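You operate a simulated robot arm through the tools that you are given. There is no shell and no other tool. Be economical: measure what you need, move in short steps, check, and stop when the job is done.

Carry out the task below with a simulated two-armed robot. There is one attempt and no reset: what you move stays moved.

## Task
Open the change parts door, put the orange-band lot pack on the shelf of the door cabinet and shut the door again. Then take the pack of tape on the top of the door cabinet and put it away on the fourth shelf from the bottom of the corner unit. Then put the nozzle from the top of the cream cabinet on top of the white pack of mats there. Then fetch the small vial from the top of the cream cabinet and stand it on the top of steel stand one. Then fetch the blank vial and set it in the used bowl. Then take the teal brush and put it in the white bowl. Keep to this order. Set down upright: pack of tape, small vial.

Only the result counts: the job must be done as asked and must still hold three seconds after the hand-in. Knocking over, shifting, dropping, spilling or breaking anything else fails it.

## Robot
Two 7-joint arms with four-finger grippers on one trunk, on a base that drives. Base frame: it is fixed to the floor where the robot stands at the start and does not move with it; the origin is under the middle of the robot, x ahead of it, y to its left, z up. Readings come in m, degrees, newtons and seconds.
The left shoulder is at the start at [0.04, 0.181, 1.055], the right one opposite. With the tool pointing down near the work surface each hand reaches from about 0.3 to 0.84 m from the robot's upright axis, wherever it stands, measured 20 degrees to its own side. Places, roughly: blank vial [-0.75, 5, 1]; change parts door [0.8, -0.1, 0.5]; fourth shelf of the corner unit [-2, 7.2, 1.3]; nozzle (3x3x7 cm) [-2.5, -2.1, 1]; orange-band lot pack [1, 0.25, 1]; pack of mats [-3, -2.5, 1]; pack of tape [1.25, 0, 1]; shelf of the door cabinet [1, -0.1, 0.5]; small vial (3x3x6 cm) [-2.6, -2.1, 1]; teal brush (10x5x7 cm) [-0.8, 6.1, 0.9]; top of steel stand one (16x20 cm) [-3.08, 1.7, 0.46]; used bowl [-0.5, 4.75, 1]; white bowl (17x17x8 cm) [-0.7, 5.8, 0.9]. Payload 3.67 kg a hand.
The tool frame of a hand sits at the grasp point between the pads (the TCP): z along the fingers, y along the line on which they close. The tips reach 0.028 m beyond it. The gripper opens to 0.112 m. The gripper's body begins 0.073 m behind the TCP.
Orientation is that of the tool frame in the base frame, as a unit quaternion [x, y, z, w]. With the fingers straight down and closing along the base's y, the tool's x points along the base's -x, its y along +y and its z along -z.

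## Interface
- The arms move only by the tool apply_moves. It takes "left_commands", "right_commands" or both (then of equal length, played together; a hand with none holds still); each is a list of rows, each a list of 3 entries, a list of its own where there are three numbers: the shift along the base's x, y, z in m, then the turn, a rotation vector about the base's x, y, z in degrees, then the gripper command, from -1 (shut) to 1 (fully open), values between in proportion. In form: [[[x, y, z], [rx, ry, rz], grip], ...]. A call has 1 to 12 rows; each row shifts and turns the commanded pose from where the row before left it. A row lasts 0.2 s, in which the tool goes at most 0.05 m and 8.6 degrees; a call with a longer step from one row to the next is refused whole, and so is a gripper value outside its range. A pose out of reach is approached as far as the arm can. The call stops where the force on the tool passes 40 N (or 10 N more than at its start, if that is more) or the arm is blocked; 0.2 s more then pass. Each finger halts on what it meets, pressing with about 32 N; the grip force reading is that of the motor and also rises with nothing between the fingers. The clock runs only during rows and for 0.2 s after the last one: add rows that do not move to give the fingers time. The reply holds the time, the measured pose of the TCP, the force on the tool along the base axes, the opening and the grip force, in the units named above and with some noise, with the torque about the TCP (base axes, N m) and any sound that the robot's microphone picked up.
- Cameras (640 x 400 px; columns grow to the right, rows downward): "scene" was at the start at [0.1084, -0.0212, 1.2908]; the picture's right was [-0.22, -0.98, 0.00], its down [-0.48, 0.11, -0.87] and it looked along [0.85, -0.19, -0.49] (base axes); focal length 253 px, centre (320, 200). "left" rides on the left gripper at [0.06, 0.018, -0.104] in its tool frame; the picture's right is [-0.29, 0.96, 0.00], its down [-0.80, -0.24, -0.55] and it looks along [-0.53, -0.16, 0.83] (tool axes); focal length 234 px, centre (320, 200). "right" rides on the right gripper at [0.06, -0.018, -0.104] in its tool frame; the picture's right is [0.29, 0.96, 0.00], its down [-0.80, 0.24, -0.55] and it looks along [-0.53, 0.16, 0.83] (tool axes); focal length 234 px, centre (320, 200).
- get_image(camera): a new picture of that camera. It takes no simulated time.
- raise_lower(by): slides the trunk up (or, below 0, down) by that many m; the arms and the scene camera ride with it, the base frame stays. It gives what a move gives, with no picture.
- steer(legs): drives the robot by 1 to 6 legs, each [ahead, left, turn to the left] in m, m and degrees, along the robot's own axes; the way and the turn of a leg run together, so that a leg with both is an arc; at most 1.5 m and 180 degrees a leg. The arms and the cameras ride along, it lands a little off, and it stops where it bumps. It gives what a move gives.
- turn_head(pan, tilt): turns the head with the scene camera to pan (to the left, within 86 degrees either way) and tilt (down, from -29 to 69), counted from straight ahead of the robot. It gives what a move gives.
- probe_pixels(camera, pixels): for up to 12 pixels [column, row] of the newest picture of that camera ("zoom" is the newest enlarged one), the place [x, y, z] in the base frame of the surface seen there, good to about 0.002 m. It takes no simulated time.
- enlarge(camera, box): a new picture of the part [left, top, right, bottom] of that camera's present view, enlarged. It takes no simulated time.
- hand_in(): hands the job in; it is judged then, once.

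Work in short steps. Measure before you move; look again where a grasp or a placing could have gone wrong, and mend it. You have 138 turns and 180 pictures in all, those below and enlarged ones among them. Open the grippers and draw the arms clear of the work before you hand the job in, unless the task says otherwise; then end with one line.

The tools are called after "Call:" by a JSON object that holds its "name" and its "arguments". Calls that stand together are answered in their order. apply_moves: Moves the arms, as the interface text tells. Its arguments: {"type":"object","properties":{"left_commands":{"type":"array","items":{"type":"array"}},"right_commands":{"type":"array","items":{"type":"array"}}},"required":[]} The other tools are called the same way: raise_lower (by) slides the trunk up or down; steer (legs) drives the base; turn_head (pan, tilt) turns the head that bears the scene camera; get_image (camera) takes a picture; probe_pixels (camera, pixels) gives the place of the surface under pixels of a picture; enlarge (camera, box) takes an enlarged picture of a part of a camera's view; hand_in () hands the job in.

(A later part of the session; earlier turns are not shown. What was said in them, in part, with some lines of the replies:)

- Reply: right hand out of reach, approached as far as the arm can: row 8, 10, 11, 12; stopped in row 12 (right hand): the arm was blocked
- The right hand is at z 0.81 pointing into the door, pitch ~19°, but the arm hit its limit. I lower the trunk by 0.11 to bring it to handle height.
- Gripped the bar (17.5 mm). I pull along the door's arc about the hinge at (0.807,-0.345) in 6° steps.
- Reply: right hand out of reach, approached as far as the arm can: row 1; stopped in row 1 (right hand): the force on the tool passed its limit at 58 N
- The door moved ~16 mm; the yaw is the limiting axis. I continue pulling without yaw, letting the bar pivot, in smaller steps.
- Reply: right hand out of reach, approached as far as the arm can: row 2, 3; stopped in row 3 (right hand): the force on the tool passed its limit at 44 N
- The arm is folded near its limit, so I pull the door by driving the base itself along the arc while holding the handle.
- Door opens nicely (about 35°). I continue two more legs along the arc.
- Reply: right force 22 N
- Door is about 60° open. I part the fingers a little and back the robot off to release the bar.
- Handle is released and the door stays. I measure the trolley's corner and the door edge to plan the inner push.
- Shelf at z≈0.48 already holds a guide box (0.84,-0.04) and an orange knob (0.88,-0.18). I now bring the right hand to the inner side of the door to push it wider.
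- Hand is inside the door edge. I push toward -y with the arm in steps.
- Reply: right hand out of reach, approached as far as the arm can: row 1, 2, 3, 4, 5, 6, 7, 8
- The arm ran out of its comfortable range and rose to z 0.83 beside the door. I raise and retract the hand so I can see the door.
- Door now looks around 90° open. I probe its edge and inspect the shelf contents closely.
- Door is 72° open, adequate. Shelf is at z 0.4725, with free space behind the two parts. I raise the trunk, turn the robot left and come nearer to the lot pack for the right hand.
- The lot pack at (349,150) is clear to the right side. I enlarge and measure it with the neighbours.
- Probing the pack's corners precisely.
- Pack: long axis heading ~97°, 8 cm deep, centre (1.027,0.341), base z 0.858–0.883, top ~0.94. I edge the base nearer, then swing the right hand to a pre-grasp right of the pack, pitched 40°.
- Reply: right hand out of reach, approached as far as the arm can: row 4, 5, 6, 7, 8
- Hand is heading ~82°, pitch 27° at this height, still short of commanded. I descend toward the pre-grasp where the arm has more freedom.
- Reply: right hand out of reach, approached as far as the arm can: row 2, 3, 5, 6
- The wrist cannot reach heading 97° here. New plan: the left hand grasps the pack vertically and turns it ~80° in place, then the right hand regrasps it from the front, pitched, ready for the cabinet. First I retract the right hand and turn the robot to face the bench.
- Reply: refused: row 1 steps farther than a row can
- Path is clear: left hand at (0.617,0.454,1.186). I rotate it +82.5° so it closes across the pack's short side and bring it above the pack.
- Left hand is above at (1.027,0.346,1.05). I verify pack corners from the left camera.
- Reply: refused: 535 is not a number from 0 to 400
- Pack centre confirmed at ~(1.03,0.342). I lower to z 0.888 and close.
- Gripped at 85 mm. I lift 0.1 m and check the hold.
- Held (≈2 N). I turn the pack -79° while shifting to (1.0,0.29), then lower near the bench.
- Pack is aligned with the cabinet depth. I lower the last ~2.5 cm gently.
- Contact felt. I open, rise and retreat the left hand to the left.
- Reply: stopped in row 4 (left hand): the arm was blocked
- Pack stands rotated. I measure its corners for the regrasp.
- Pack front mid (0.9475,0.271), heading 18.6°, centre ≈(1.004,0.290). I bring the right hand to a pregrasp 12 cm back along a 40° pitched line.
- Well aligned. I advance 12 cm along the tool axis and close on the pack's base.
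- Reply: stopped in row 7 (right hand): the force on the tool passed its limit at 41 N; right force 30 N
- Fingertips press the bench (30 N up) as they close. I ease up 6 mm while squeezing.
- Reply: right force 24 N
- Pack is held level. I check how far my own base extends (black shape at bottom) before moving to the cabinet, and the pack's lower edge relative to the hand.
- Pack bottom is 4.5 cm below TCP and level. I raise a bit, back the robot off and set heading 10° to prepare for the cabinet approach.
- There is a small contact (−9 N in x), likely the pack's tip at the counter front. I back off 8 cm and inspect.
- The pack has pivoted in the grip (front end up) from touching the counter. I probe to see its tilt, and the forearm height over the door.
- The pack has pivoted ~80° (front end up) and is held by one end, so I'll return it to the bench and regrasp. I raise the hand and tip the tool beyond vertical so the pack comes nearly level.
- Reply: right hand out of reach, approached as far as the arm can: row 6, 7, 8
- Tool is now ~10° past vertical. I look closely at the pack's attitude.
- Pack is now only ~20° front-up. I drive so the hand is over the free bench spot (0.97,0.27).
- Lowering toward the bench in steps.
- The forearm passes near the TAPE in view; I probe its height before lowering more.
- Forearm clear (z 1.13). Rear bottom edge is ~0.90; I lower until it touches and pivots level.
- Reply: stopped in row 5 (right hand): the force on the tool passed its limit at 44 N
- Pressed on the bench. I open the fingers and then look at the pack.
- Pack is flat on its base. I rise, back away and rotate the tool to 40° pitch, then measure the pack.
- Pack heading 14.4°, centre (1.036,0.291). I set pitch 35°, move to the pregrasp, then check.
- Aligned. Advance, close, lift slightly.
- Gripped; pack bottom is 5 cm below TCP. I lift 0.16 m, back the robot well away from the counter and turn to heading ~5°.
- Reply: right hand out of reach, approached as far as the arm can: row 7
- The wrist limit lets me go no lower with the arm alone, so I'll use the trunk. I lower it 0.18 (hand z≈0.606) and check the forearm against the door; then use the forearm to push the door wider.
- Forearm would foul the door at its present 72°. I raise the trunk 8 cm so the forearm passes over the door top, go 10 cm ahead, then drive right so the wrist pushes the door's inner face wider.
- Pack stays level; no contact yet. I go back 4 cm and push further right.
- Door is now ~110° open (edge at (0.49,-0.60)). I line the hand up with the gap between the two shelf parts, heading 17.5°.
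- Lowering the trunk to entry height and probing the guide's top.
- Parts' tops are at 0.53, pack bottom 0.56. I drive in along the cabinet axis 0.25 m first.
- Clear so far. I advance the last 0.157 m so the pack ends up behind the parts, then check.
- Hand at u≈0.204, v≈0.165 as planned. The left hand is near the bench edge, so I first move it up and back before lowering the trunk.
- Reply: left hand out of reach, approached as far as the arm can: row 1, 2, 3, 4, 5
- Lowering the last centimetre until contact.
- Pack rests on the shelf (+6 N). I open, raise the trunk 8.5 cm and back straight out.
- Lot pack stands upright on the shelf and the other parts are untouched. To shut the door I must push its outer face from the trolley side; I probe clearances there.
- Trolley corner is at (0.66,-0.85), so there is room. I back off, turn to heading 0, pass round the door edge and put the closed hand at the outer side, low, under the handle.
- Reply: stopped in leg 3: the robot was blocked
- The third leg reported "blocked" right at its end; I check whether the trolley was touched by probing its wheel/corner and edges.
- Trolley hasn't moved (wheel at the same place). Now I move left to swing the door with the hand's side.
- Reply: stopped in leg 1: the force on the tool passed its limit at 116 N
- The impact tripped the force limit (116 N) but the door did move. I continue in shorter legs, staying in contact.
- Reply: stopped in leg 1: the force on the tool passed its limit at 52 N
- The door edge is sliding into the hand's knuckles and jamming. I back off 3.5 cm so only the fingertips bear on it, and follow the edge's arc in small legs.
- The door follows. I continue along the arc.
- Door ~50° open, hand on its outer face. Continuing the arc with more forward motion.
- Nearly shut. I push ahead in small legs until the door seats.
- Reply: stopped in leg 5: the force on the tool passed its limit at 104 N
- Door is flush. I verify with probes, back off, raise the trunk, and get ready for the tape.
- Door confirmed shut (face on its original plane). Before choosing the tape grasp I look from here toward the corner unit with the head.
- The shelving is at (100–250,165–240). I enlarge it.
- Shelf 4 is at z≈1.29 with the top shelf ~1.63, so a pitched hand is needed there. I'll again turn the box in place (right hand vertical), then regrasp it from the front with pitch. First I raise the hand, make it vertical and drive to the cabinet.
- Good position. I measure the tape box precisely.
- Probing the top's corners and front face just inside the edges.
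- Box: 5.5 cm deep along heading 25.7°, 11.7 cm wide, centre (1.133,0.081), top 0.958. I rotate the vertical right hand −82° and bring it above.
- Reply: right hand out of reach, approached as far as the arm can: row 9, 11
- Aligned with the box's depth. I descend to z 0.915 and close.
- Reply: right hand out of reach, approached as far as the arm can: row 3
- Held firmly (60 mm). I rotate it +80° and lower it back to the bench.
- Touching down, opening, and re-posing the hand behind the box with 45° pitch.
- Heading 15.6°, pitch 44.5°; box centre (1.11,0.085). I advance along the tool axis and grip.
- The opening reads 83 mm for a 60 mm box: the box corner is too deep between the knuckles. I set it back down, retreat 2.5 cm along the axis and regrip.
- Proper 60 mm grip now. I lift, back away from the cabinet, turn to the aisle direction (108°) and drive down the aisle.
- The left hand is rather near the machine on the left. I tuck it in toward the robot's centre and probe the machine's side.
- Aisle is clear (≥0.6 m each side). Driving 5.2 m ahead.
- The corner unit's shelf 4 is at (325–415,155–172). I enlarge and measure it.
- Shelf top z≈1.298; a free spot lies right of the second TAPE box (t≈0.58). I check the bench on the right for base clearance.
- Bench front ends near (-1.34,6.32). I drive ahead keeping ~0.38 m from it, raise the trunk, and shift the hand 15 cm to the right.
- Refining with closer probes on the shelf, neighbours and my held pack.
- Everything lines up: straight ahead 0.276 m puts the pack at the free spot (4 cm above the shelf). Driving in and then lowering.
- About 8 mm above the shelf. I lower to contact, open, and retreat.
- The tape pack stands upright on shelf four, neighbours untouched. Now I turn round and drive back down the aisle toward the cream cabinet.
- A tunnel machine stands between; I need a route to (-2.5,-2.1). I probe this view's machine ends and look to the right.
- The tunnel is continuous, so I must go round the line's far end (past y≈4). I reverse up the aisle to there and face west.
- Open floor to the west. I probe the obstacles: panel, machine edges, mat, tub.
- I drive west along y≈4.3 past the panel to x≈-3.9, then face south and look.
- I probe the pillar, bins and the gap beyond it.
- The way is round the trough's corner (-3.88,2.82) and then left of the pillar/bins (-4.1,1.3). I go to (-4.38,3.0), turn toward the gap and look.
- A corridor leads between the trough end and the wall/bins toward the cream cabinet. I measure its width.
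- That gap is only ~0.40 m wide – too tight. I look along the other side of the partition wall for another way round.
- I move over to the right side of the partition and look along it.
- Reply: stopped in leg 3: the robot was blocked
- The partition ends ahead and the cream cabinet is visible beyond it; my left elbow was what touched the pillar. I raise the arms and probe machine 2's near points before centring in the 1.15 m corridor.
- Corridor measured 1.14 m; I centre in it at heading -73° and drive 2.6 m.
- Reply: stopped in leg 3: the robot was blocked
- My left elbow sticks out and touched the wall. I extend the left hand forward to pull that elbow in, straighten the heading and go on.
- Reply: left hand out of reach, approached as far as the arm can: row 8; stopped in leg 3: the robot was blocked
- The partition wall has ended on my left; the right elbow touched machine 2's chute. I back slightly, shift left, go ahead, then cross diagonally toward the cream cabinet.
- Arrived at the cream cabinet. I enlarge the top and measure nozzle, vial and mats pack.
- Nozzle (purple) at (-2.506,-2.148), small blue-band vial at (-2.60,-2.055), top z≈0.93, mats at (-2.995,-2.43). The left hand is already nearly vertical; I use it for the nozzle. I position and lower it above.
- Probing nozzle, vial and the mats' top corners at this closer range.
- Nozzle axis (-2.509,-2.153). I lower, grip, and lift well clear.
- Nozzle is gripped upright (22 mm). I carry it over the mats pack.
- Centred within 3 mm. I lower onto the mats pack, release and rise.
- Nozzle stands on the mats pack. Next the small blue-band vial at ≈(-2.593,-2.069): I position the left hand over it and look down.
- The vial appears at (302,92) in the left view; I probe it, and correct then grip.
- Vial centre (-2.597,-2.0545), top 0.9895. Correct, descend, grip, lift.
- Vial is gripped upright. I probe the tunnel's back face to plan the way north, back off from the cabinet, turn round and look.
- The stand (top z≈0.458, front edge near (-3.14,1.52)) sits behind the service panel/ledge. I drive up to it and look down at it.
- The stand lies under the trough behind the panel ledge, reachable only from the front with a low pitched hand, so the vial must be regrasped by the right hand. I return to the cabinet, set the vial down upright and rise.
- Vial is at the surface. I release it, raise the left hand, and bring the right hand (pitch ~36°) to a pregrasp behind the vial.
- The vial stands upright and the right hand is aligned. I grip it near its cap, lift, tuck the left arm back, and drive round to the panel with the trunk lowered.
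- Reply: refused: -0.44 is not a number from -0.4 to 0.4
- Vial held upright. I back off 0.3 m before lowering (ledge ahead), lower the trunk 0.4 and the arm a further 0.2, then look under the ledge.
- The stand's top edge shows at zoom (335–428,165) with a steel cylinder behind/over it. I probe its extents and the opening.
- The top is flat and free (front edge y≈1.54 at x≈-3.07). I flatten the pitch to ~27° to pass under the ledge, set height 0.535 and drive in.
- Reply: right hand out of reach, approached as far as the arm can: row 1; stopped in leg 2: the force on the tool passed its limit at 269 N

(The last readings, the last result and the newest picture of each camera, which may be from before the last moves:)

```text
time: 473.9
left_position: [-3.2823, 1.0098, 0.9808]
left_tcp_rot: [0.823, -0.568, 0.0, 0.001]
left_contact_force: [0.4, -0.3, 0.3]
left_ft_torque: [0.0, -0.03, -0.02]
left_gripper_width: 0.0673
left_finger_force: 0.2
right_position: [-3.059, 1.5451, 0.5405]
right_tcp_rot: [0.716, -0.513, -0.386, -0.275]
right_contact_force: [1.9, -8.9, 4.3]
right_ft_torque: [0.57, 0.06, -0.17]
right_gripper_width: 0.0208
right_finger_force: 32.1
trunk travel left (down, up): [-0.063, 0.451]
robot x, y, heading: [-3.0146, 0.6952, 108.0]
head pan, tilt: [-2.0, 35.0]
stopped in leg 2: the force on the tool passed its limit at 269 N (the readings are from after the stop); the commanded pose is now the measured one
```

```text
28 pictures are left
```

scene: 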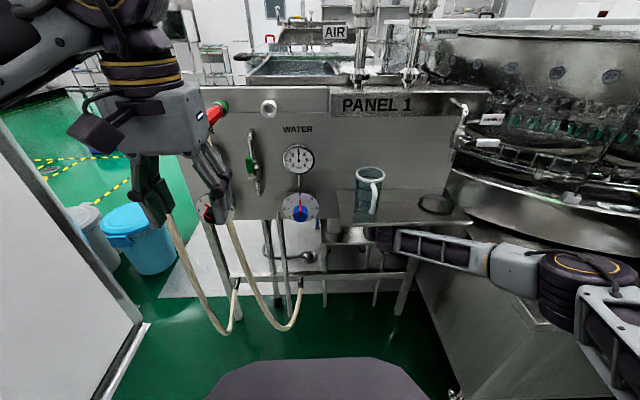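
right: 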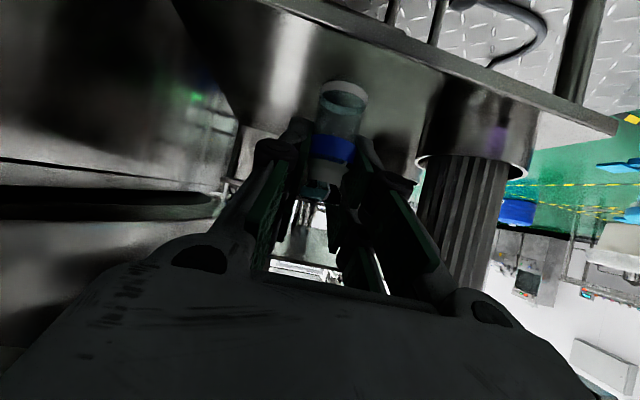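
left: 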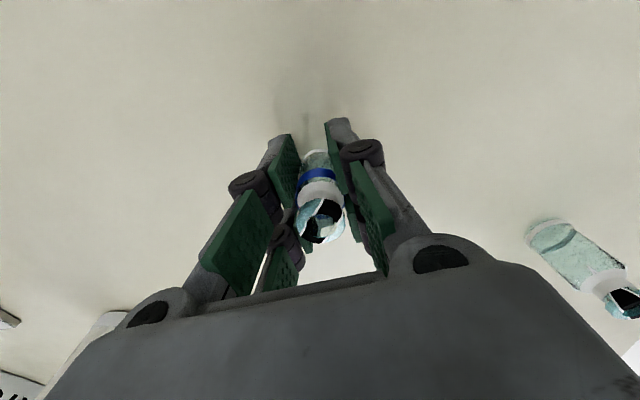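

The wrist met the ledge underside; the vial is just over the stand's front edge. I ease back, lower 2 cm and push on 5 cm further in.

Call:
{"name": "steer", "arguments": {"legs": [[-0.03, 0, 0]]}}

Call:
{"name": "raise_lower", "arguments": {"by": -0.022}}

Call:
{"name": "steer", "arguments": {"legs": [[0.03, 0, 0], [0.05, 0, 0]]}}

Call:
{"name": "get_image", "arguments": {"camera": "right"}}

Call:
{"name": "probe_pixels", "arguments": {"camera": "right", "pixels": [[345, 85], [330, 50], [350, 40], [420, 100], [300, 60], [280, 30]]}}

```text
time: 474.7
left_position: [-3.2709, 0.9809, 0.981]
left_tcp_rot: [0.823, -0.568, 0.0, 0.001]
left_contact_force: [-0.1, -1.0, -0.1]
left_ft_torque: [0.06, 0.02, 0.02]
left_gripper_width: 0.067
left_finger_force: 0.0
right_position: [-3.0502, 1.5168, 0.5412]
right_tcp_rot: [0.715, -0.513, -0.387, -0.276]
right_contact_force: [0.4, -0.2, -0.1]
right_ft_torque: [-0.05, 0.01, 0.0]
right_gripper_width: 0.0207
right_finger_force: 32.0
trunk travel left (down, up): [-0.063, 0.451]
robot x, y, heading: [-3.0012, 0.6658, 108.1]
head pan, tilt: [-2.0, 35.0]
```

```text
time: 475.4
left_position: [-3.2713, 0.9817, 0.959]
left_tcp_rot: [0.823, -0.568, 0.001, 0.002]
left_contact_force: [0.2, 0.4, -0.5]
left_ft_torque: [0.01, 0.02, 0.0]
left_gripper_width: 0.0672
left_finger_force: 0.1
right_position: [-3.0517, 1.5176, 0.5187]
right_tcp_rot: [0.715, -0.515, -0.384, -0.276]
right_contact_force: [0.3, 0.1, -0.2]
right_ft_torque: [0.01, 0.0, 0.03]
right_gripper_width: 0.0209
right_finger_force: 32.3
trunk travel left (down, up): [-0.041, 0.473]
robot x, y, heading: [-3.0043, 0.6642, 108.2]
head pan, tilt: [-2.0, 35.0]
```

```text
time: 477.1
left_position: [-3.297, 1.0595, 0.9582]
left_tcp_rot: [0.823, -0.568, 0.001, 0.001]
left_contact_force: [0.2, -0.5, 0.0]
left_ft_torque: [0.02, 0.01, 0.02]
left_gripper_width: 0.0668
left_finger_force: 0.1
right_position: [-3.0754, 1.5948, 0.5141]
right_tcp_rot: [0.717, -0.514, -0.382, -0.275]
right_contact_force: [-1.7, 2.7, -2.0]
right_ft_torque: [-0.23, -0.16, -0.08]
right_gripper_width: 0.0208
right_finger_force: 31.8
trunk travel left (down, up): [-0.041, 0.473]
robot x, y, heading: [-3.0253, 0.7449, 108.2]
head pan, tilt: [-2.0, 35.0]
stopped in leg 2: the force on the tool passed its limit at 60 N (the readings are from after the stop); the commanded pose is now the measured one
```

```text
27 pictures are left
```

right: 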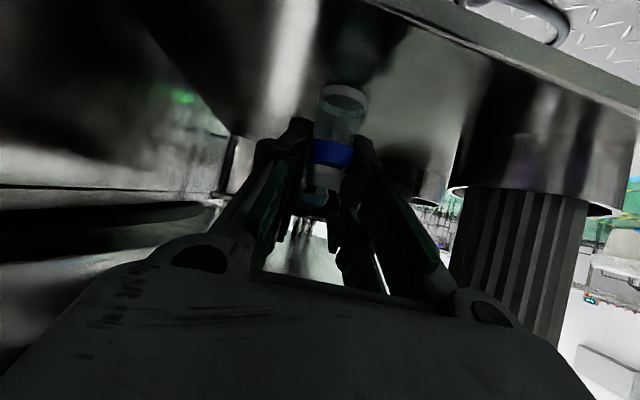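

```text
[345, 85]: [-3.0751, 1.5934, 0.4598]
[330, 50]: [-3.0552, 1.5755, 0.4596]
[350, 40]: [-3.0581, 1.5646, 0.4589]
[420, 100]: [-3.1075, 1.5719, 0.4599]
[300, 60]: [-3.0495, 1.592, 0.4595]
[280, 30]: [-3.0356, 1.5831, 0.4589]
```

The vial's base is at the stand surface (z 0.459–0.460), 5 cm in. I lower 2 mm, open gently and back out.

Call:
{"name": "raise_lower", "arguments": {"by": -0.002}}

Call:
{"name": "apply_moves", "arguments": {"right_commands": [[[0, 0, 0], [0, 0, 0], -0.6], [[0, 0, 0], [0, 0, 0], -0.4], [[0, 0, 0], [0, 0, 0], -0.1], [[0, 0, 0], [0, 0, 0], 0], [[0, 0, 0], [0, 0, 0], 0]]}}

Call:
{"name": "steer", "arguments": {"legs": [[-0.12, 0, 0], [-0.4, 0, 0]]}}

Call:
{"name": "get_image", "arguments": {"camera": "right"}}

Call:
{"name": "enlarge", "arguments": {"camera": "scene", "box": [280, 100, 440, 220]}}

```text
time: 477.7
left_position: [-3.2973, 1.0586, 0.9576]
left_tcp_rot: [0.823, -0.568, 0.0, 0.002]
left_contact_force: [-0.3, 0.6, -0.4]
left_ft_torque: [0.02, 0.0, 0.0]
left_gripper_width: 0.0672
left_finger_force: 0.0
right_position: [-3.0757, 1.5932, 0.5126]
right_tcp_rot: [0.717, -0.514, -0.383, -0.275]
right_contact_force: [-0.7, 0.4, 0.3]
right_ft_torque: [0.02, 0.01, -0.05]
right_gripper_width: 0.0207
right_finger_force: 32.0
trunk travel left (down, up): [-0.039, 0.475]
robot x, y, heading: [-3.0294, 0.7393, 108.3]
head pan, tilt: [-2.0, 35.0]
```

```text
time: 478.9
left_position: [-3.2977, 1.0575, 0.9564]
left_tcp_rot: [0.823, -0.567, 0.001, 0.001]
left_contact_force: [0.2, 0.4, 0.3]
left_ft_torque: [-0.01, 0.03, -0.05]
left_gripper_width: 0.0674
left_finger_force: 0.1
right_position: [-3.076, 1.5931, 0.5128]
right_tcp_rot: [0.717, -0.514, -0.383, -0.275]
right_contact_force: [-1.0, -0.5, 0.2]
right_ft_torque: [0.01, 0.0, -0.03]
right_gripper_width: 0.0559
right_finger_force: 0.0
trunk travel left (down, up): [-0.039, 0.475]
robot x, y, heading: [-3.0275, 0.7391, 108.3]
head pan, tilt: [-2.0, 35.0]
```

```text
time: 482.3
left_position: [-3.1363, 0.5604, 0.9571]
left_tcp_rot: [0.825, -0.566, -0.001, 0.0]
left_contact_force: [-0.9, -1.1, -0.2]
left_ft_torque: [-0.01, 0.01, -0.02]
left_gripper_width: 0.0672
left_finger_force: 0.0
right_position: [-2.9157, 1.0965, 0.5133]
right_tcp_rot: [0.718, -0.513, -0.383, -0.274]
right_contact_force: [0.2, -0.2, 0.8]
right_ft_torque: [-0.03, 0.01, 0.0]
right_gripper_width: 0.0559
right_finger_force: 0.2
trunk travel left (down, up): [-0.039, 0.475]
robot x, y, heading: [-2.8649, 0.248, 108.8]
head pan, tilt: [-2.0, 35.0]
```

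```text
26 pictures are left
```

right: 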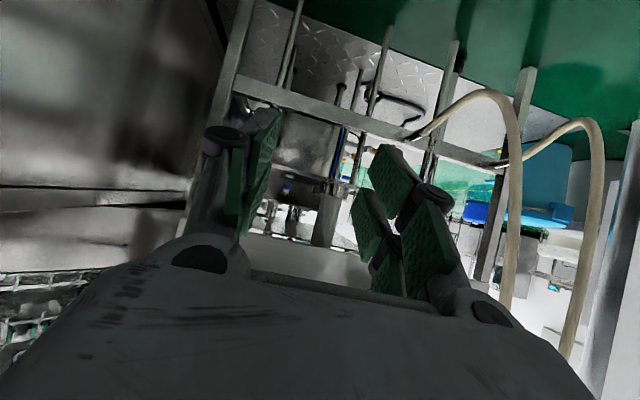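

```text
3.33 times, centred on (360, 160) of scene
```

zoom: 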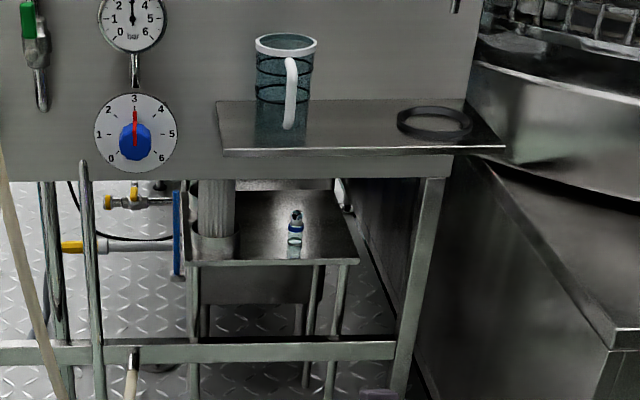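

The small vial stands upright on the stand. Now I raise the arms, extend the left hand forward to keep its elbow in, and retrace the route out through the corridor.

Call:
{"name": "raise_lower", "arguments": {"by": 0.4}}

Call:
{"name": "apply_moves", "arguments": {"left_commands": [[[-0.0143, 0.0427, 0], [0, 0, 0], 0.2], [[-0.0143, 0.0427, 0], [0, 0, 0], 0.2], [[-0.0143, 0.0427, 0], [0, 0, 0], 0.2], [[-0.0143, 0.0427, 0], [0, 0, 0], 0.2], [[-0.0143, 0.0427, 0], [0, 0, 0], 0.2], [[-0.0143, 0.0427, 0], [0, 0, 0], 0.2], [[-0.0143, 0.0427, 0], [0, 0, 0], 0.2], [[0, 0, 0], [0, 0, 0], 0.2]], "right_commands": [[[0, 0, 0.045], [0, 0, 0], 0.2], [[0, 0, 0.045], [0, 0, 0], 0.2], [[0, 0, 0.045], [-8.06, -2.7, 0], 0.2], [[0, 0, 0.045], [-8.06, -2.7, 0], 0.2], [[0, 0, 0.045], [-8.06, -2.7, 0], 0.2], [[0, 0, 0.045], [-8.06, -2.7, 0], 0.2], [[0, 0, 0.045], [-8.06, -2.7, 0], 0.2], [[0, 0, 0.045], [-8.06, -2.7, 0], 0.2]]}}

Call:
{"name": "steer", "arguments": {"legs": [[-1.5, 0.5, 0], [0, 1.5, 0], [1.5, 0.03, 0], [1.5, 0, 0], [0.5, 0, 0], [0, 0, -46]]}}

```text
time: 486.1
left_position: [-3.1348, 0.5616, 1.357]
left_tcp_rot: [0.824, -0.566, 0.0, 0.001]
left_contact_force: [0.2, 0.8, 0.4]
left_ft_torque: [-0.04, -0.03, 0.02]
left_gripper_width: 0.0672
left_finger_force: 0.1
right_position: [-2.9166, 1.0979, 0.9144]
right_tcp_rot: [0.718, -0.512, -0.383, -0.274]
right_contact_force: [0.0, -0.6, 0.1]
right_ft_torque: [0.01, 0.01, 0.01]
right_gripper_width: 0.0561
right_finger_force: 0.1
trunk travel left (down, up): [-0.439, 0.075]
robot x, y, heading: [-2.8646, 0.2462, 108.2]
head pan, tilt: [-2.0, 35.0]
```

```text
time: 487.9
left_position: [-3.2431, 0.8569, 1.36]
left_tcp_rot: [0.825, -0.565, 0.0, -0.002]
left_contact_force: [-1.5, -1.1, 0.9]
left_ft_torque: [0.15, -0.13, -0.03]
left_gripper_width: 0.0671
left_finger_force: 0.0
right_position: [-2.8996, 1.056, 1.3167]
right_tcp_rot: [0.813, -0.581, -0.038, -0.025]
right_contact_force: [3.0, 0.4, -2.8]
right_ft_torque: [-0.05, 0.33, 0.0]
right_gripper_width: 0.0672
right_finger_force: 0.0
right hand out of reach, approached as far as the arm can: row 8
trunk travel left (down, up): [-0.439, 0.075]
robot x, y, heading: [-2.8625, 0.2492, 108.2]
head pan, tilt: [-2.0, 35.0]
```

```text
refused: leg 1 is longer than a leg can be; nothing moved
```

The first leg was slightly too long; I resend it trimmed, and continue out to the lab bench with a second series.

Call:
{"name": "steer", "arguments": {"legs": [[-1.41, 0.48, 0], [0, 1.49, 0], [1.49, 0.06, 0], [1.49, 0, 0], [0.46, 0, 0], [0, 0, -46]]}}

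Call:
{"name": "steer", "arguments": {"legs": [[1.49, 0, 0], [1.3, 0, 0], [0, 0, -44], [1.49, 0, 0], [0.95, 0, 0]]}}

Call:
{"name": "turn_head", "arguments": {"pan": 0, "tilt": 30}}

Call:
{"name": "get_image", "arguments": {"camera": "scene"}}

```text
time: 521.3
left_position: [-5.2121, 2.1759, 1.3586]
left_tcp_rot: [-0.537, 0.844, 0.0, -0.001]
left_contact_force: [-0.7, 0.4, -0.4]
left_ft_torque: [-0.02, 0.03, -0.03]
left_gripper_width: 0.0672
left_finger_force: 0.0
right_position: [-4.8339, 2.0678, 1.3132]
right_tcp_rot: [-0.519, 0.854, 0.026, 0.037]
right_contact_force: [-0.2, -0.4, -0.1]
right_ft_torque: [0.01, 0.0, 0.0]
right_gripper_width: 0.0673
right_finger_force: 0.0
trunk travel left (down, up): [-0.439, 0.075]
robot x, y, heading: [-5.397, 1.482, 62.3]
head pan, tilt: [-2.0, 35.0]
```

```text
time: 549.7
left_position: [-1.1807, 5.1704, 1.3588]
left_tcp_rot: [-0.187, 0.982, -0.001, -0.001]
left_contact_force: [-0.4, -0.2, 0.1]
left_ft_torque: [0.0, 0.0, -0.03]
left_gripper_width: 0.0671
left_finger_force: 0.1
right_position: [-0.9781, 4.8308, 1.3145]
right_tcp_rot: [-0.168, 0.985, 0.01, 0.044]
right_contact_force: [-0.5, 0.0, -0.1]
right_ft_torque: [0.0, -0.03, -0.01]
right_gripper_width: 0.0672
right_finger_force: 0.1
trunk travel left (down, up): [-0.439, 0.075]
robot x, y, heading: [-1.7891, 4.7941, 19.2]
head pan, tilt: [-2.0, 35.0]
```

```text
time: 550.3
left_position: [-1.182, 5.1707, 1.3589]
left_tcp_rot: [-0.187, 0.982, 0.0, -0.001]
left_contact_force: [0.2, 0.6, 0.0]
left_ft_torque: [0.0, 0.0, 0.03]
left_gripper_width: 0.0671
left_finger_force: 0.0
right_position: [-0.9779, 4.8315, 1.3128]
right_tcp_rot: [-0.168, 0.985, 0.011, 0.045]
right_contact_force: [0.2, -0.6, -0.1]
right_ft_torque: [0.02, 0.01, -0.02]
right_gripper_width: 0.0671
right_finger_force: 0.0
trunk travel left (down, up): [-0.439, 0.075]
robot x, y, heading: [-1.793, 4.7876, 18.7]
head pan, tilt: [0.0, 30.0]
```

```text
24 pictures are left
```

scene: 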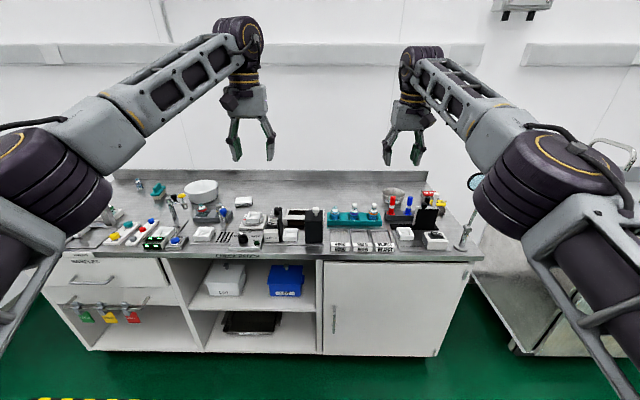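

Excellent – at the lab bench. White bowl at (200,190), teal brush near (157,190), vial rack at (355,215), bowl at (395,193). I enlarge both halves.

Call:
{"name": "enlarge", "arguments": {"camera": "scene", "box": [320, 175, 450, 255]}}

Call:
{"name": "probe_pixels", "arguments": {"camera": "zoom", "pixels": [[65, 160], [145, 150], [205, 150], [270, 150], [340, 145], [365, 60], [340, 75], [410, 75], [365, 85], [440, 160], [205, 215], [150, 215]]}}

Call:
{"name": "enlarge", "arguments": {"camera": "scene", "box": [120, 165, 250, 245]}}

Call:
{"name": "probe_pixels", "arguments": {"camera": "zoom", "pixels": [[185, 110], [165, 95], [200, 130], [180, 85], [95, 90], [330, 85], [470, 85], [400, 70], [400, 120], [400, 170], [205, 110], [170, 120]]}}

```text
4.92 times, centred on (385, 215) of scene
```

zoom: 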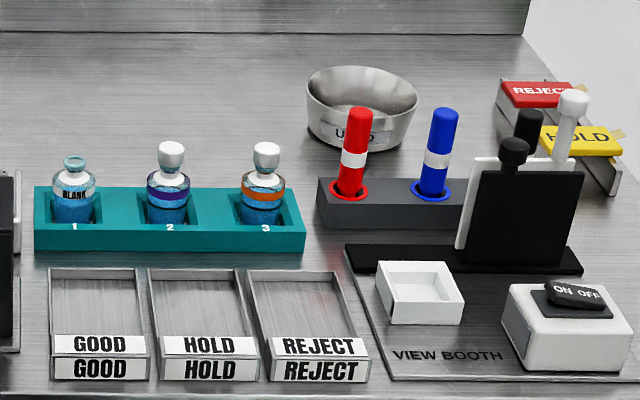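

```text
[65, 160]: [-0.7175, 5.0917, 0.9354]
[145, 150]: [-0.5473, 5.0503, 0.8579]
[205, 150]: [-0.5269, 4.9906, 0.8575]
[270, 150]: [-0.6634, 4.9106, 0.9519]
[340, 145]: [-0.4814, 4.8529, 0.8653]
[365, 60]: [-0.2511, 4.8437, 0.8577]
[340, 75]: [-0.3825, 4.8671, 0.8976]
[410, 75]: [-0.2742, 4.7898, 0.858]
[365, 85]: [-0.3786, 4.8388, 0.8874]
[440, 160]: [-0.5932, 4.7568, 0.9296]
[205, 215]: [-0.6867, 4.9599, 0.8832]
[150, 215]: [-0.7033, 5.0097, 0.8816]
```

```text
4.92 times, centred on (185, 205) of scene
```

zoom: 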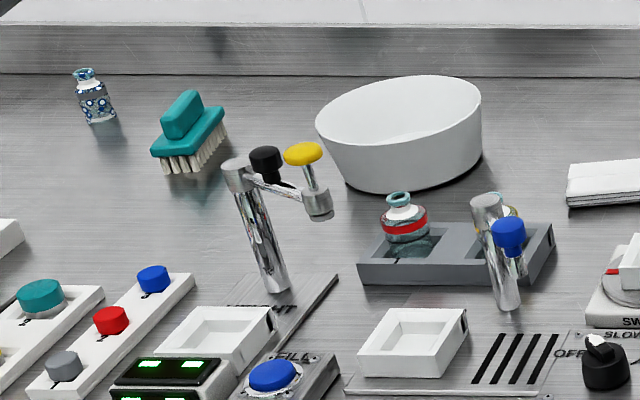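

```text
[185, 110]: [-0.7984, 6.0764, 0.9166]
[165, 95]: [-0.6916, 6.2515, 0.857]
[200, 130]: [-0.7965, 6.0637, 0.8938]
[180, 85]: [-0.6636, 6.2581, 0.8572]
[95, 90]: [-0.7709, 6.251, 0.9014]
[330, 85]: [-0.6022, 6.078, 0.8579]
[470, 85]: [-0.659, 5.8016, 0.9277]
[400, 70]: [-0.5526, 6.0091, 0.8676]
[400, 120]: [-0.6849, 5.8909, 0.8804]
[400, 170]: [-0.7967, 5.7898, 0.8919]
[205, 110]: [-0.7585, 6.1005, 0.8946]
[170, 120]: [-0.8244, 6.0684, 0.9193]
```

Blank vial is in rack slot 1 at ≈(-0.71,5.085), used bowl near (-0.4,4.83). I probe the bowl rim and white bowl/brush from this picture, then bring the vertical right hand above the blank vial.

Call:
{"name": "probe_pixels", "arguments": {"camera": "scene", "pixels": [[382.8, 194], [404.5, 195], [393.5, 197.5], [393.5, 189.2], [393.5, 193.5], [391, 203], [330.5, 207.5], [334.5, 208.5], [332, 216], [185, 186.5], [216.5, 187.5], [201, 193]]}}

Call:
{"name": "steer", "arguments": {"legs": [[0.336, 0.154, 0]]}}

Call:
{"name": "apply_moves", "arguments": {"right_commands": [[[0, 0, -0.05], [-2.1, 4.9, 0], -0.1], [[0, 0, -0.05], [0, 0, 0], -0.1], [[0, 0, -0.05], [0, 0, 0], -0.1], [[0, 0, -0.05], [0, 0, 0], -0.1], [[0, 0, -0.05], [0, 0, 0], -0.1], [[0, 0, 0], [0, 0, 0], -0.1]]}}

Call:
{"name": "get_image", "arguments": {"camera": "right"}}

Call:
{"name": "enlarge", "arguments": {"camera": "right", "box": [240, 40, 400, 140]}}

```text
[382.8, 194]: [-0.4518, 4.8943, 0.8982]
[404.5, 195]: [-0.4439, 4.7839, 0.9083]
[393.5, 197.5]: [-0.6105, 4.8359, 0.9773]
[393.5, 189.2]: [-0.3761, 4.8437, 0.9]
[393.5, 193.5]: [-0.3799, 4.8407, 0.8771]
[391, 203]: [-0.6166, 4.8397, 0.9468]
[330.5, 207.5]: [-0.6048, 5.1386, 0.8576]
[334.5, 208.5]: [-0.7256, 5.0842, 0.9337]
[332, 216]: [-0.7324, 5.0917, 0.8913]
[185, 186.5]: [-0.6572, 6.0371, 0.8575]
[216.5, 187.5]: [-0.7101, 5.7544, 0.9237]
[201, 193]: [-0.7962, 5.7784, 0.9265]
```

```text
time: 552.7
left_position: [-0.9121, 5.427, 1.3602]
left_tcp_rot: [-0.186, 0.983, 0.001, 0.001]
left_contact_force: [-0.3, 0.2, 0.1]
left_ft_torque: [0.01, -0.04, -0.02]
left_gripper_width: 0.0671
left_finger_force: 0.0
right_position: [-0.7089, 5.0868, 1.3151]
right_tcp_rot: [-0.167, 0.985, 0.011, 0.044]
right_contact_force: [-0.1, -0.6, 0.3]
right_ft_torque: [0.01, -0.01, 0.01]
right_gripper_width: 0.0671
right_finger_force: 0.2
trunk travel left (down, up): [-0.439, 0.075]
robot x, y, heading: [-1.5219, 5.0491, 18.7]
head pan, tilt: [0.0, 30.0]
```

```text
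time: 554.1
left_position: [-0.9106, 5.4281, 1.3583]
left_tcp_rot: [-0.186, 0.982, 0.0, -0.001]
left_contact_force: [-0.2, 0.4, 0.0]
left_ft_torque: [0.0, -0.04, -0.01]
left_gripper_width: 0.0673
left_finger_force: 0.0
right_position: [-0.7126, 5.0859, 1.0604]
right_tcp_rot: [-0.167, 0.986, 0.0, 0.0]
right_contact_force: [-0.6, 0.2, 0.2]
right_ft_torque: [0.01, -0.04, 0.0]
right_gripper_width: 0.0505
right_finger_force: 0.0
right hand out of reach, approached as far as the arm can: row 1
trunk travel left (down, up): [-0.439, 0.075]
robot x, y, heading: [-1.5228, 5.0522, 18.8]
head pan, tilt: [0.0, 30.0]
```

```text
21 pictures are left
```

right: 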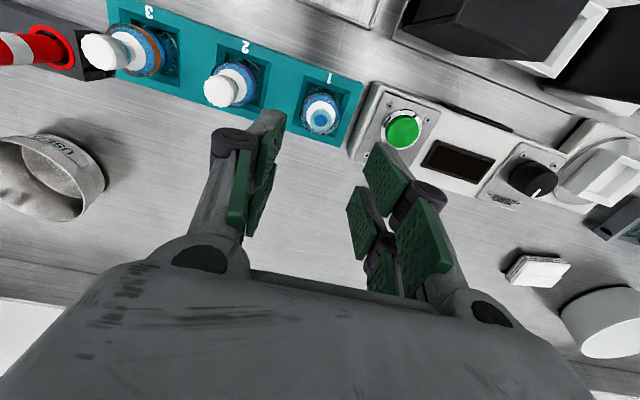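

```text
4.00 times, centred on (320, 90) of right
```

zoom: 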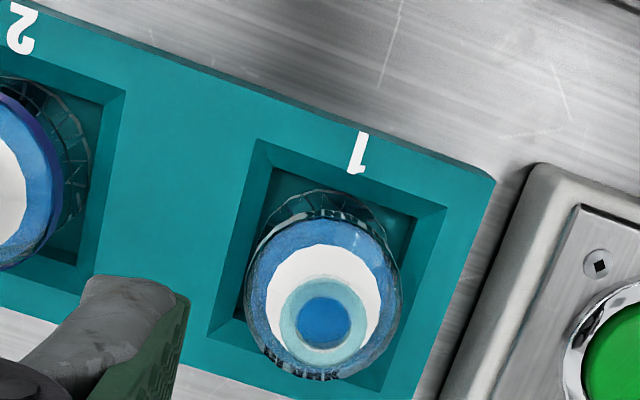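

The hand is centred over the blank vial within ~4 mm. I lower, grip, lift, carry it over the used bowl (centre ≈(-0.432,4.832)), lower it in, release and rise.

Call:
{"name": "apply_moves", "arguments": {"right_commands": [[[-0.003, 0.002, -0.045], [0, 0, 0], -0.1], [[0, 0, -0.045], [0, 0, 0], -0.1], [[0, 0, -0.044], [0, 0, 0], -0.1], [[0, 0, 0], [0, 0, 0], -0.1], [[0, 0, 0], [0, 0, 0], -1], [[0, 0, 0], [0, 0, 0], -1], [[0, 0, 0.04], [0, 0, 0], -1], [[0, 0, 0.05], [0, 0, 0], -1], [[0, 0, 0.05], [0, 0, 0], -1], [[0, 0, 0.05], [0, 0, 0], -1], [[0, 0, 0.05], [0, 0, 0], -1]]}}

Call:
{"name": "steer", "arguments": {"legs": [[0, -0.331, 0], [0.185, 0, 0]]}}

Call:
{"name": "enlarge", "arguments": {"camera": "right", "box": [200, 0, 440, 220]}}

Call:
{"name": "probe_pixels", "arguments": {"camera": "zoom", "pixels": [[320, 100], [320, 60], [320, 20], [250, 100], [400, 100], [200, 60], [440, 60], [200, 120], [440, 140], [280, 150], [360, 150], [320, 140]]}}

```text
time: 556.5
left_position: [-0.9125, 5.4273, 1.3587]
left_tcp_rot: [-0.186, 0.983, 0.0, 0.001]
left_contact_force: [-0.4, 0.6, 0.5]
left_ft_torque: [-0.02, -0.03, 0.0]
left_gripper_width: 0.0671
left_finger_force: 0.1
right_position: [-0.7199, 5.0899, 1.1704]
right_tcp_rot: [-0.167, 0.986, -0.001, -0.001]
right_contact_force: [-1.2, -0.5, -0.4]
right_ft_torque: [0.0, -0.05, -0.03]
right_gripper_width: 0.038
right_finger_force: 32.0
trunk travel left (down, up): [-0.439, 0.075]
robot x, y, heading: [-1.516, 5.0506, 18.9]
head pan, tilt: [0.0, 30.0]
```

```text
time: 559.9
left_position: [-0.6373, 5.1732, 1.3606]
left_tcp_rot: [-0.189, 0.982, 0.0, 0.001]
left_contact_force: [-0.8, -0.1, 0.9]
left_ft_torque: [0.01, -0.06, -0.02]
left_gripper_width: 0.0676
left_finger_force: 0.0
right_position: [-0.4408, 4.8379, 1.172]
right_tcp_rot: [-0.17, 0.985, 0.001, 0.0]
right_contact_force: [-0.1, -0.2, -1.0]
right_ft_torque: [0.01, -0.02, 0.0]
right_gripper_width: 0.0379
right_finger_force: 32.1
trunk travel left (down, up): [-0.439, 0.075]
robot x, y, heading: [-1.2444, 4.7923, 19.2]
head pan, tilt: [0.0, 30.0]
```

```text
1.82 times, centred on (320, 110) of right
```

zoom: 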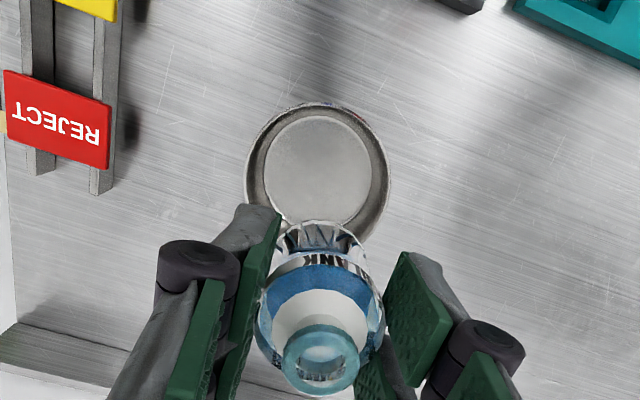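

```text
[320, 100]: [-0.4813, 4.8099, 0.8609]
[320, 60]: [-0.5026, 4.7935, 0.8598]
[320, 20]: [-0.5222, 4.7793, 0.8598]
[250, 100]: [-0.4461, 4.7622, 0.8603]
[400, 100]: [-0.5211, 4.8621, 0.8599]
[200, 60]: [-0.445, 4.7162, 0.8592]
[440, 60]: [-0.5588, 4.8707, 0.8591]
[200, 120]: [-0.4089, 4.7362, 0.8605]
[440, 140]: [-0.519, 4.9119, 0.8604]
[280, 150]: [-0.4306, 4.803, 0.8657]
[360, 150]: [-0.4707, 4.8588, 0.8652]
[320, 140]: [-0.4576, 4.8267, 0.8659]
```

Perfectly centred on the bowl (-0.442,4.838). I lower the vial in, release, rise; then shift along the bench so the left hand comes over the teal brush.

Call:
{"name": "apply_moves", "arguments": {"right_commands": [[[0, 0, -0.05], [0, 0, 0], -1], [[0, 0, -0.05], [0, 0, 0], -1], [[0, 0, -0.05], [0, 0, 0], -1], [[0, 0, -0.05], [0, 0, 0], -1], [[0, 0, -0.04], [0, 0, 0], -1], [[0, 0, 0], [0, 0, 0], -0.2], [[0, 0, 0], [0, 0, 0], -0.05], [[0, 0, 0.05], [0, 0, 0], -0.05], [[0, 0, 0.05], [0, 0, 0], -0.05], [[0, 0, 0.05], [0, 0, 0], -0.05], [[0, 0, 0.05], [0, 0, 0], -0.05], [[0, 0, 0.05], [0, 0, 0], -0.05]]}}

Call:
{"name": "enlarge", "arguments": {"camera": "right", "box": [200, 0, 440, 220]}}

Call:
{"name": "steer", "arguments": {"legs": [[-0.05, 0, 0], [0, 0.905, 0], [0.11, 0, 0]]}}

Call:
{"name": "apply_moves", "arguments": {"left_commands": [[[0.026, 0.009, -0.042], [0, 0, 0], 1], [[0.026, 0.009, -0.042], [0, 0, 0], 1], [[0.026, 0.009, -0.042], [0, 0, 0], 1], [[0, 0, -0.048], [0, 0, 0], 1], [[0, 0, -0.048], [0, 0, 0], 1], [[0, 0, -0.048], [0, 0, 0], 1], [[0, 0, 0], [0, 0, 0], 1]]}}

Call:
{"name": "get_image", "arguments": {"camera": "left"}}

Call:
{"name": "get_image", "arguments": {"camera": "scene"}}

```text
time: 562.5
left_position: [-0.6333, 5.1748, 1.3601]
left_tcp_rot: [-0.189, 0.982, 0.0, 0.001]
left_contact_force: [0.0, -0.2, 0.3]
left_ft_torque: [0.0, 0.01, 0.0]
left_gripper_width: 0.0671
left_finger_force: 0.0
right_position: [-0.4377, 4.8392, 1.1815]
right_tcp_rot: [-0.17, 0.985, 0.0, -0.001]
right_contact_force: [-0.6, -0.2, -0.3]
right_ft_torque: [-0.02, -0.03, -0.01]
right_gripper_width: 0.0536
right_finger_force: 0.1
trunk travel left (down, up): [-0.439, 0.075]
robot x, y, heading: [-1.2449, 4.796, 19.4]
head pan, tilt: [0.0, 30.0]
```

```text
1.82 times, centred on (320, 110) of right
```

zoom: 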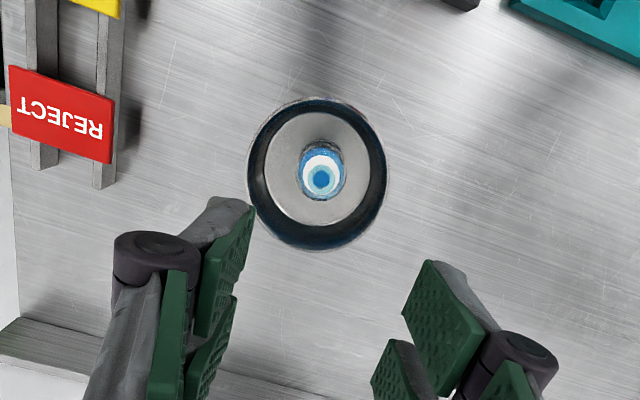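

```text
time: 568.7
left_position: [-0.8678, 6.0394, 1.3592]
left_tcp_rot: [-0.185, 0.983, 0.0, 0.0]
left_contact_force: [-1.7, 0.5, 0.0]
left_ft_torque: [0.02, 0.0, 0.05]
left_gripper_width: 0.0675
left_finger_force: 0.1
right_position: [-0.6743, 5.7029, 1.1808]
right_tcp_rot: [-0.166, 0.986, 0.0, 0.0]
right_contact_force: [0.4, 0.5, 0.6]
right_ft_torque: [0.01, -0.03, 0.0]
right_gripper_width: 0.0533
right_finger_force: 0.1
trunk travel left (down, up): [-0.439, 0.075]
robot x, y, heading: [-1.4807, 5.6607, 19.0]
head pan, tilt: [0.0, 30.0]
```

```text
refused: row 1 steps farther than a row can; nothing moved
```

```text
17 pictures are left
```

left: 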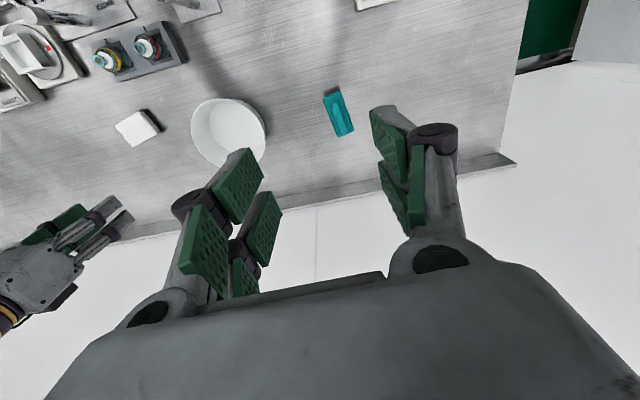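

```text
16 pictures are left
```

scene: 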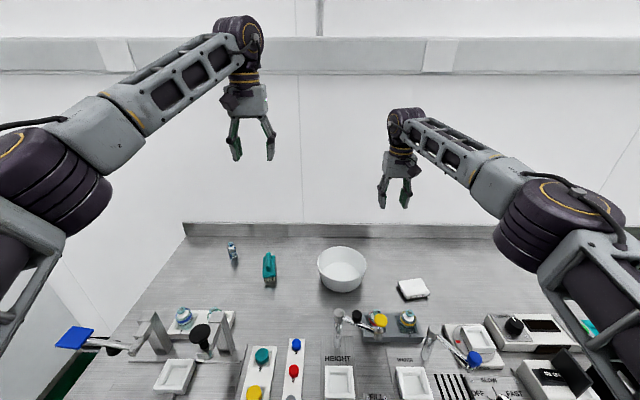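

The blank vial stands in the used bowl. I probe brush and white bowl in the left view, then bring the left hand above the brush.

Call:
{"name": "probe_pixels", "arguments": {"camera": "left", "pixels": [[338, 113], [334, 100], [343, 127], [331, 93], [347, 133], [333, 115], [343, 112], [193, 130], [266, 125], [230, 98], [225, 166], [228, 132]]}}

Call:
{"name": "apply_moves", "arguments": {"left_commands": [[[0.02, 0.01, -0.04], [0, 0, 0], 1], [[0.02, 0.01, -0.04], [0, 0, 0], 1], [[0.02, 0.01, -0.04], [0, 0, 0], 1], [[0.018, 0.009, -0.04], [0, 0, 0], 1], [[0, 0, -0.04], [0, 0, 0], 1], [[0, 0, -0.04], [0, 0, 0], 1], [[0, 0, -0.03], [0, 0, 0], 1], [[0, 0, 0], [0, 0, 0], 1]]}}

Call:
{"name": "get_image", "arguments": {"camera": "left"}}

```text
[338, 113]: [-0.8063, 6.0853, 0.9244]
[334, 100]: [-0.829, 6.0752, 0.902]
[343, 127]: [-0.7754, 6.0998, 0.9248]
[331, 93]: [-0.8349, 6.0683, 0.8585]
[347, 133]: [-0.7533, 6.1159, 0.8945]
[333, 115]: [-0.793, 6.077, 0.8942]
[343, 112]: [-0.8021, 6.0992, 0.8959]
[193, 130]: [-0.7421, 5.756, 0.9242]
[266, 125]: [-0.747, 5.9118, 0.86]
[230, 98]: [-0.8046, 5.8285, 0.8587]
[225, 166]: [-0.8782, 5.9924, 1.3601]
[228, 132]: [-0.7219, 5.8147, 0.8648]
```

```text
time: 570.5
left_position: [-0.7942, 6.0773, 1.0881]
left_tcp_rot: [-0.186, 0.983, 0.0, 0.0]
left_contact_force: [0.1, -0.2, -0.7]
left_ft_torque: [-0.01, -0.02, -0.03]
left_gripper_width: 0.1122
left_finger_force: 0.1
left hand out of reach, approached as far as the arm can: row 4
right_position: [-0.6721, 5.7039, 1.1803]
right_tcp_rot: [-0.167, 0.986, 0.0, 0.0]
right_contact_force: [0.2, 0.5, 0.2]
right_ft_torque: [0.0, -0.02, 0.02]
right_gripper_width: 0.0534
right_finger_force: 0.0
trunk travel left (down, up): [-0.439, 0.075]
robot x, y, heading: [-1.4814, 5.6653, 18.8]
head pan, tilt: [0.0, 30.0]
```

```text
15 pictures are left
```

left: 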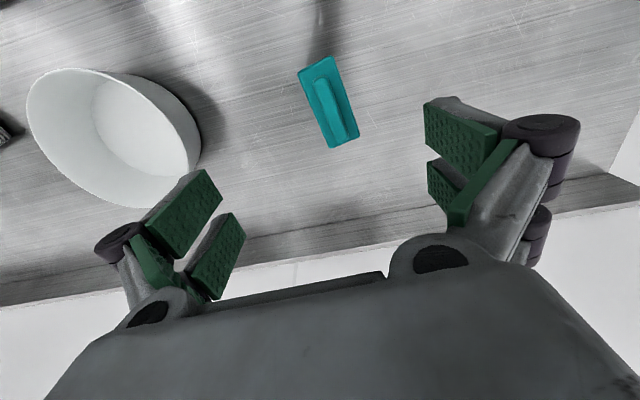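

Brush centre (-0.792,6.092), aligned with the hand; bowl centre ≈(-0.735,5.836). I grasp the brush body, lift, carry over the bowl, lower, release, rise and check.

Call:
{"name": "apply_moves", "arguments": {"left_commands": [[[0.002, 0.0145, -0.02], [0, 0, 0], 1], [[0, 0, -0.045], [0, 0, 0], 1], [[0, 0, -0.045], [0, 0, 0], 1], [[0, 0, -0.045], [0, 0, 0], 1], [[0, 0, -0.028], [0, 0, 0], 1], [[0, 0, 0], [0, 0, 0], 0], [[0, 0, 0], [0, 0, 0], -1], [[0, 0, 0], [0, 0, 0], -1], [[0, 0, 0.05], [0, 0, 0], -1], [[0, 0, 0.05], [0, 0, 0], -1], [[0, 0, 0.05], [0, 0, 0], -1], [[0, 0, 0.05], [0, 0, 0], -1]]}}

Call:
{"name": "steer", "arguments": {"legs": [[-0.028, -0.261, 0]]}}

Call:
{"name": "apply_moves", "arguments": {"left_commands": [[[0, 0, -0.045], [0, 0, 0], -1], [[0, 0, -0.045], [0, 0, 0], -1], [[0, 0, -0.045], [0, 0, 0], -1], [[0, 0, -0.045], [0, 0, 0], -1], [[0, 0, 0], [0, 0, 0], -1]]}}

Call:
{"name": "enlarge", "arguments": {"camera": "left", "box": [120, 0, 520, 300]}}

Call:
{"name": "enlarge", "arguments": {"camera": "scene", "box": [180, 180, 440, 330]}}

```text
time: 573.1
left_position: [-0.8067, 6.0895, 1.1257]
left_tcp_rot: [-0.185, 0.983, 0.001, -0.001]
left_contact_force: [0.5, -0.6, -1.4]
left_ft_torque: [0.0, -0.01, 0.01]
left_gripper_width: 0.0179
left_finger_force: 32.6
left hand out of reach, approached as far as the arm can: row 3, 4, 5, 9
right_position: [-0.6724, 5.7018, 1.181]
right_tcp_rot: [-0.166, 0.986, -0.001, 0.001]
right_contact_force: [0.2, 0.1, 0.5]
right_ft_torque: [-0.01, -0.01, 0.0]
right_gripper_width: 0.0533
right_finger_force: 0.1
trunk travel left (down, up): [-0.439, 0.075]
robot x, y, heading: [-1.4783, 5.6616, 18.6]
head pan, tilt: [0.0, 30.0]
```

```text
time: 575.0
left_position: [-0.7502, 5.8364, 1.125]
left_tcp_rot: [-0.185, 0.983, 0.0, 0.001]
left_contact_force: [0.1, 0.3, -0.7]
left_ft_torque: [-0.07, 0.0, -0.02]
left_gripper_width: 0.0175
left_finger_force: 31.3
right_position: [-0.6164, 5.4497, 1.1804]
right_tcp_rot: [-0.166, 0.986, 0.0, 0.0]
right_contact_force: [-0.2, 0.6, -0.2]
right_ft_torque: [-0.04, 0.01, -0.02]
right_gripper_width: 0.0532
right_finger_force: 0.0
trunk travel left (down, up): [-0.439, 0.075]
robot x, y, heading: [-1.4211, 5.4078, 18.8]
head pan, tilt: [0.0, 30.0]
```

```text
time: 576.2
left_position: [-0.7484, 5.8386, 0.947]
left_tcp_rot: [-0.184, 0.983, 0.0, 0.0]
left_contact_force: [-0.1, -1.1, -0.2]
left_ft_torque: [0.0, -0.02, 0.0]
left_gripper_width: 0.0175
left_finger_force: 32.1
right_position: [-0.6165, 5.4493, 1.1802]
right_tcp_rot: [-0.167, 0.986, 0.0, -0.001]
right_contact_force: [-0.7, 0.5, 1.5]
right_ft_torque: [0.0, -0.05, 0.02]
right_gripper_width: 0.0535
right_finger_force: 0.1
trunk travel left (down, up): [-0.439, 0.075]
robot x, y, heading: [-1.4235, 5.4103, 18.6]
head pan, tilt: [0.0, 30.0]
```

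```text
1.33 times, centred on (320, 150) of left
```

zoom: 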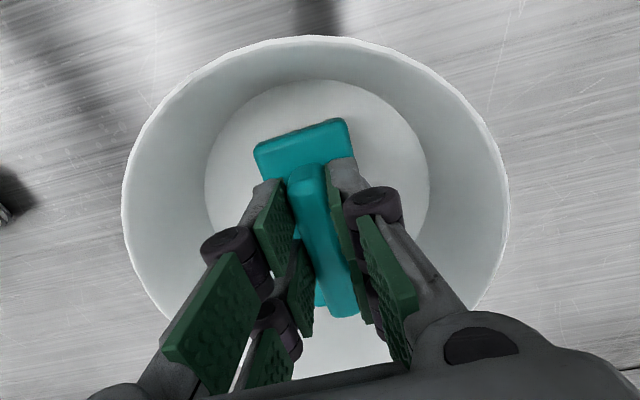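

```text
2.46 times, centred on (310, 255) of scene
5 turns are left
```

zoom: 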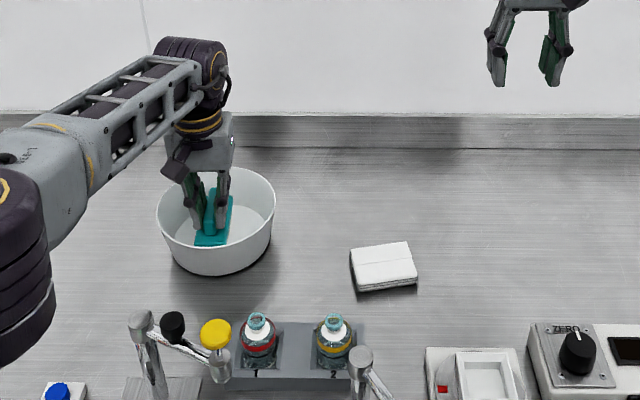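

The brush is inside the bowl, held by its handle. I lower 12 mm more, release, rise, and check.

Call:
{"name": "apply_moves", "arguments": {"left_commands": [[[0, 0, -0.008], [0, 0, 0], -1], [[0, 0, -0.004], [0, 0, 0], -1], [[0, 0, 0], [0, 0, 0], -0.6], [[0, 0, 0], [0, 0, 0], -0.2], [[0, 0, 0.03], [0, 0, 0], -0.1], [[0, 0, 0.05], [0, 0, 0], -0.1], [[0, 0, 0.05], [0, 0, 0], 0], [[0, 0, 0.05], [0, 0, 0], 0.5], [[0, 0, 0.05], [0, 0, 0], 1]]}}

Call:
{"name": "enlarge", "arguments": {"camera": "left", "box": [120, 0, 520, 300]}}

Call:
{"name": "enlarge", "arguments": {"camera": "scene", "box": [180, 180, 500, 380]}}

```text
time: 578.2
left_position: [-0.7528, 5.835, 1.1621]
left_tcp_rot: [-0.185, 0.983, 0.001, 0.0]
left_contact_force: [0.5, -0.5, 1.4]
left_ft_torque: [-0.01, -0.05, 0.01]
left_gripper_width: 0.112
left_finger_force: 0.0
right_position: [-0.6177, 5.447, 1.1809]
right_tcp_rot: [-0.166, 0.986, 0.0, 0.0]
right_contact_force: [-1.0, -0.3, -0.1]
right_ft_torque: [0.03, -0.03, 0.02]
right_gripper_width: 0.0533
right_finger_force: 0.1
trunk travel left (down, up): [-0.439, 0.075]
robot x, y, heading: [-1.4235, 5.412, 18.5]
head pan, tilt: [0.0, 30.0]
```

```text
1.33 times, centred on (320, 150) of left
```

zoom: 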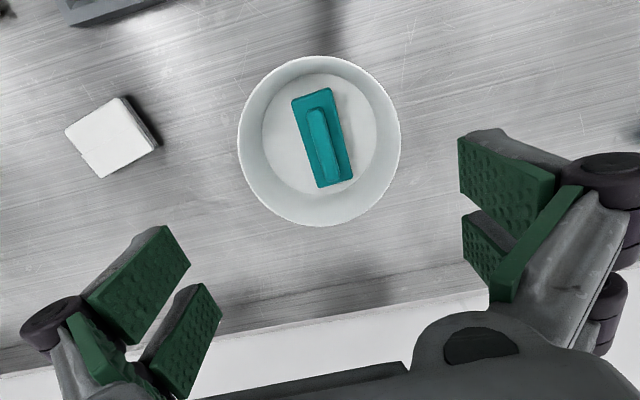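

```text
2.00 times, centred on (340, 280) of scene
4 turns are left
```

zoom: 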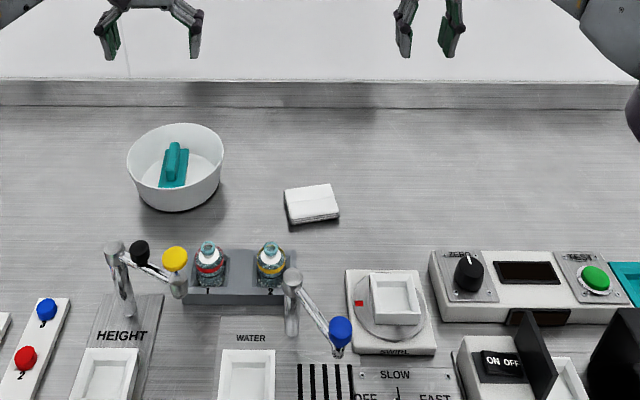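

The brush lies in the white bowl. I open the right gripper, back the robot clear of the bench, and finish.

Call:
{"name": "apply_moves", "arguments": {"right_commands": [[[0, 0, 0.03], [0, 0, 0], 1], [[0, 0, 0.03], [0, 0, 0], 1], [[0, 0, 0.03], [0, 0, 0], 1]]}}

Call:
{"name": "steer", "arguments": {"legs": [[-0.3, 0, 0]]}}

```text
time: 579.0
left_position: [-0.7528, 5.8371, 1.1642]
left_tcp_rot: [-0.186, 0.983, 0.0, 0.0]
left_contact_force: [-0.5, 0.5, -0.2]
left_ft_torque: [0.03, -0.01, -0.02]
left_gripper_width: 0.1122
left_finger_force: 0.0
right_position: [-0.6235, 5.4497, 1.2688]
right_tcp_rot: [-0.167, 0.986, 0.0, 0.0]
right_contact_force: [-0.4, 1.2, -0.9]
right_ft_torque: [-0.06, -0.06, -0.03]
right_gripper_width: 0.1118
right_finger_force: 0.1
right hand out of reach, approached as far as the arm can: row 3
trunk travel left (down, up): [-0.439, 0.075]
robot x, y, heading: [-1.418, 5.4061, 18.5]
head pan, tilt: [0.0, 30.0]
```

```text
time: 581.1
left_position: [-1.0337, 5.742, 1.1606]
left_tcp_rot: [-0.185, 0.983, 0.0, -0.001]
left_contact_force: [-0.3, -0.1, 0.3]
left_ft_torque: [0.01, 0.03, -0.02]
left_gripper_width: 0.1118
left_finger_force: 0.0
right_position: [-0.9049, 5.3546, 1.2669]
right_tcp_rot: [-0.166, 0.986, 0.0, -0.002]
right_contact_force: [0.7, 0.1, -0.4]
right_ft_torque: [0.01, 0.05, 0.02]
right_gripper_width: 0.112
right_finger_force: 0.1
trunk travel left (down, up): [-0.439, 0.075]
robot x, y, heading: [-1.7066, 5.3118, 18.8]
head pan, tilt: [0.0, 30.0]
3 turns are left
```

All six placements are done, both grippers are open and the arms are clear of the bench. Handing in.

Call:
{"name": "hand_in", "arguments": {}}

```text
The job is handed in.
```

I did all six placements in the order given and handed the job in. I saw the lot pack, tape, nozzle, both vials and the brush in place after release, and the door measured shut. Along the way the robot bumped the door, the partition wall, the chute on machine 2 and the ledge by steel stand one, and may have brushed the trolley. I saw nothing displaced, but I did not go back over those spots. The judge's verdict has not come back.
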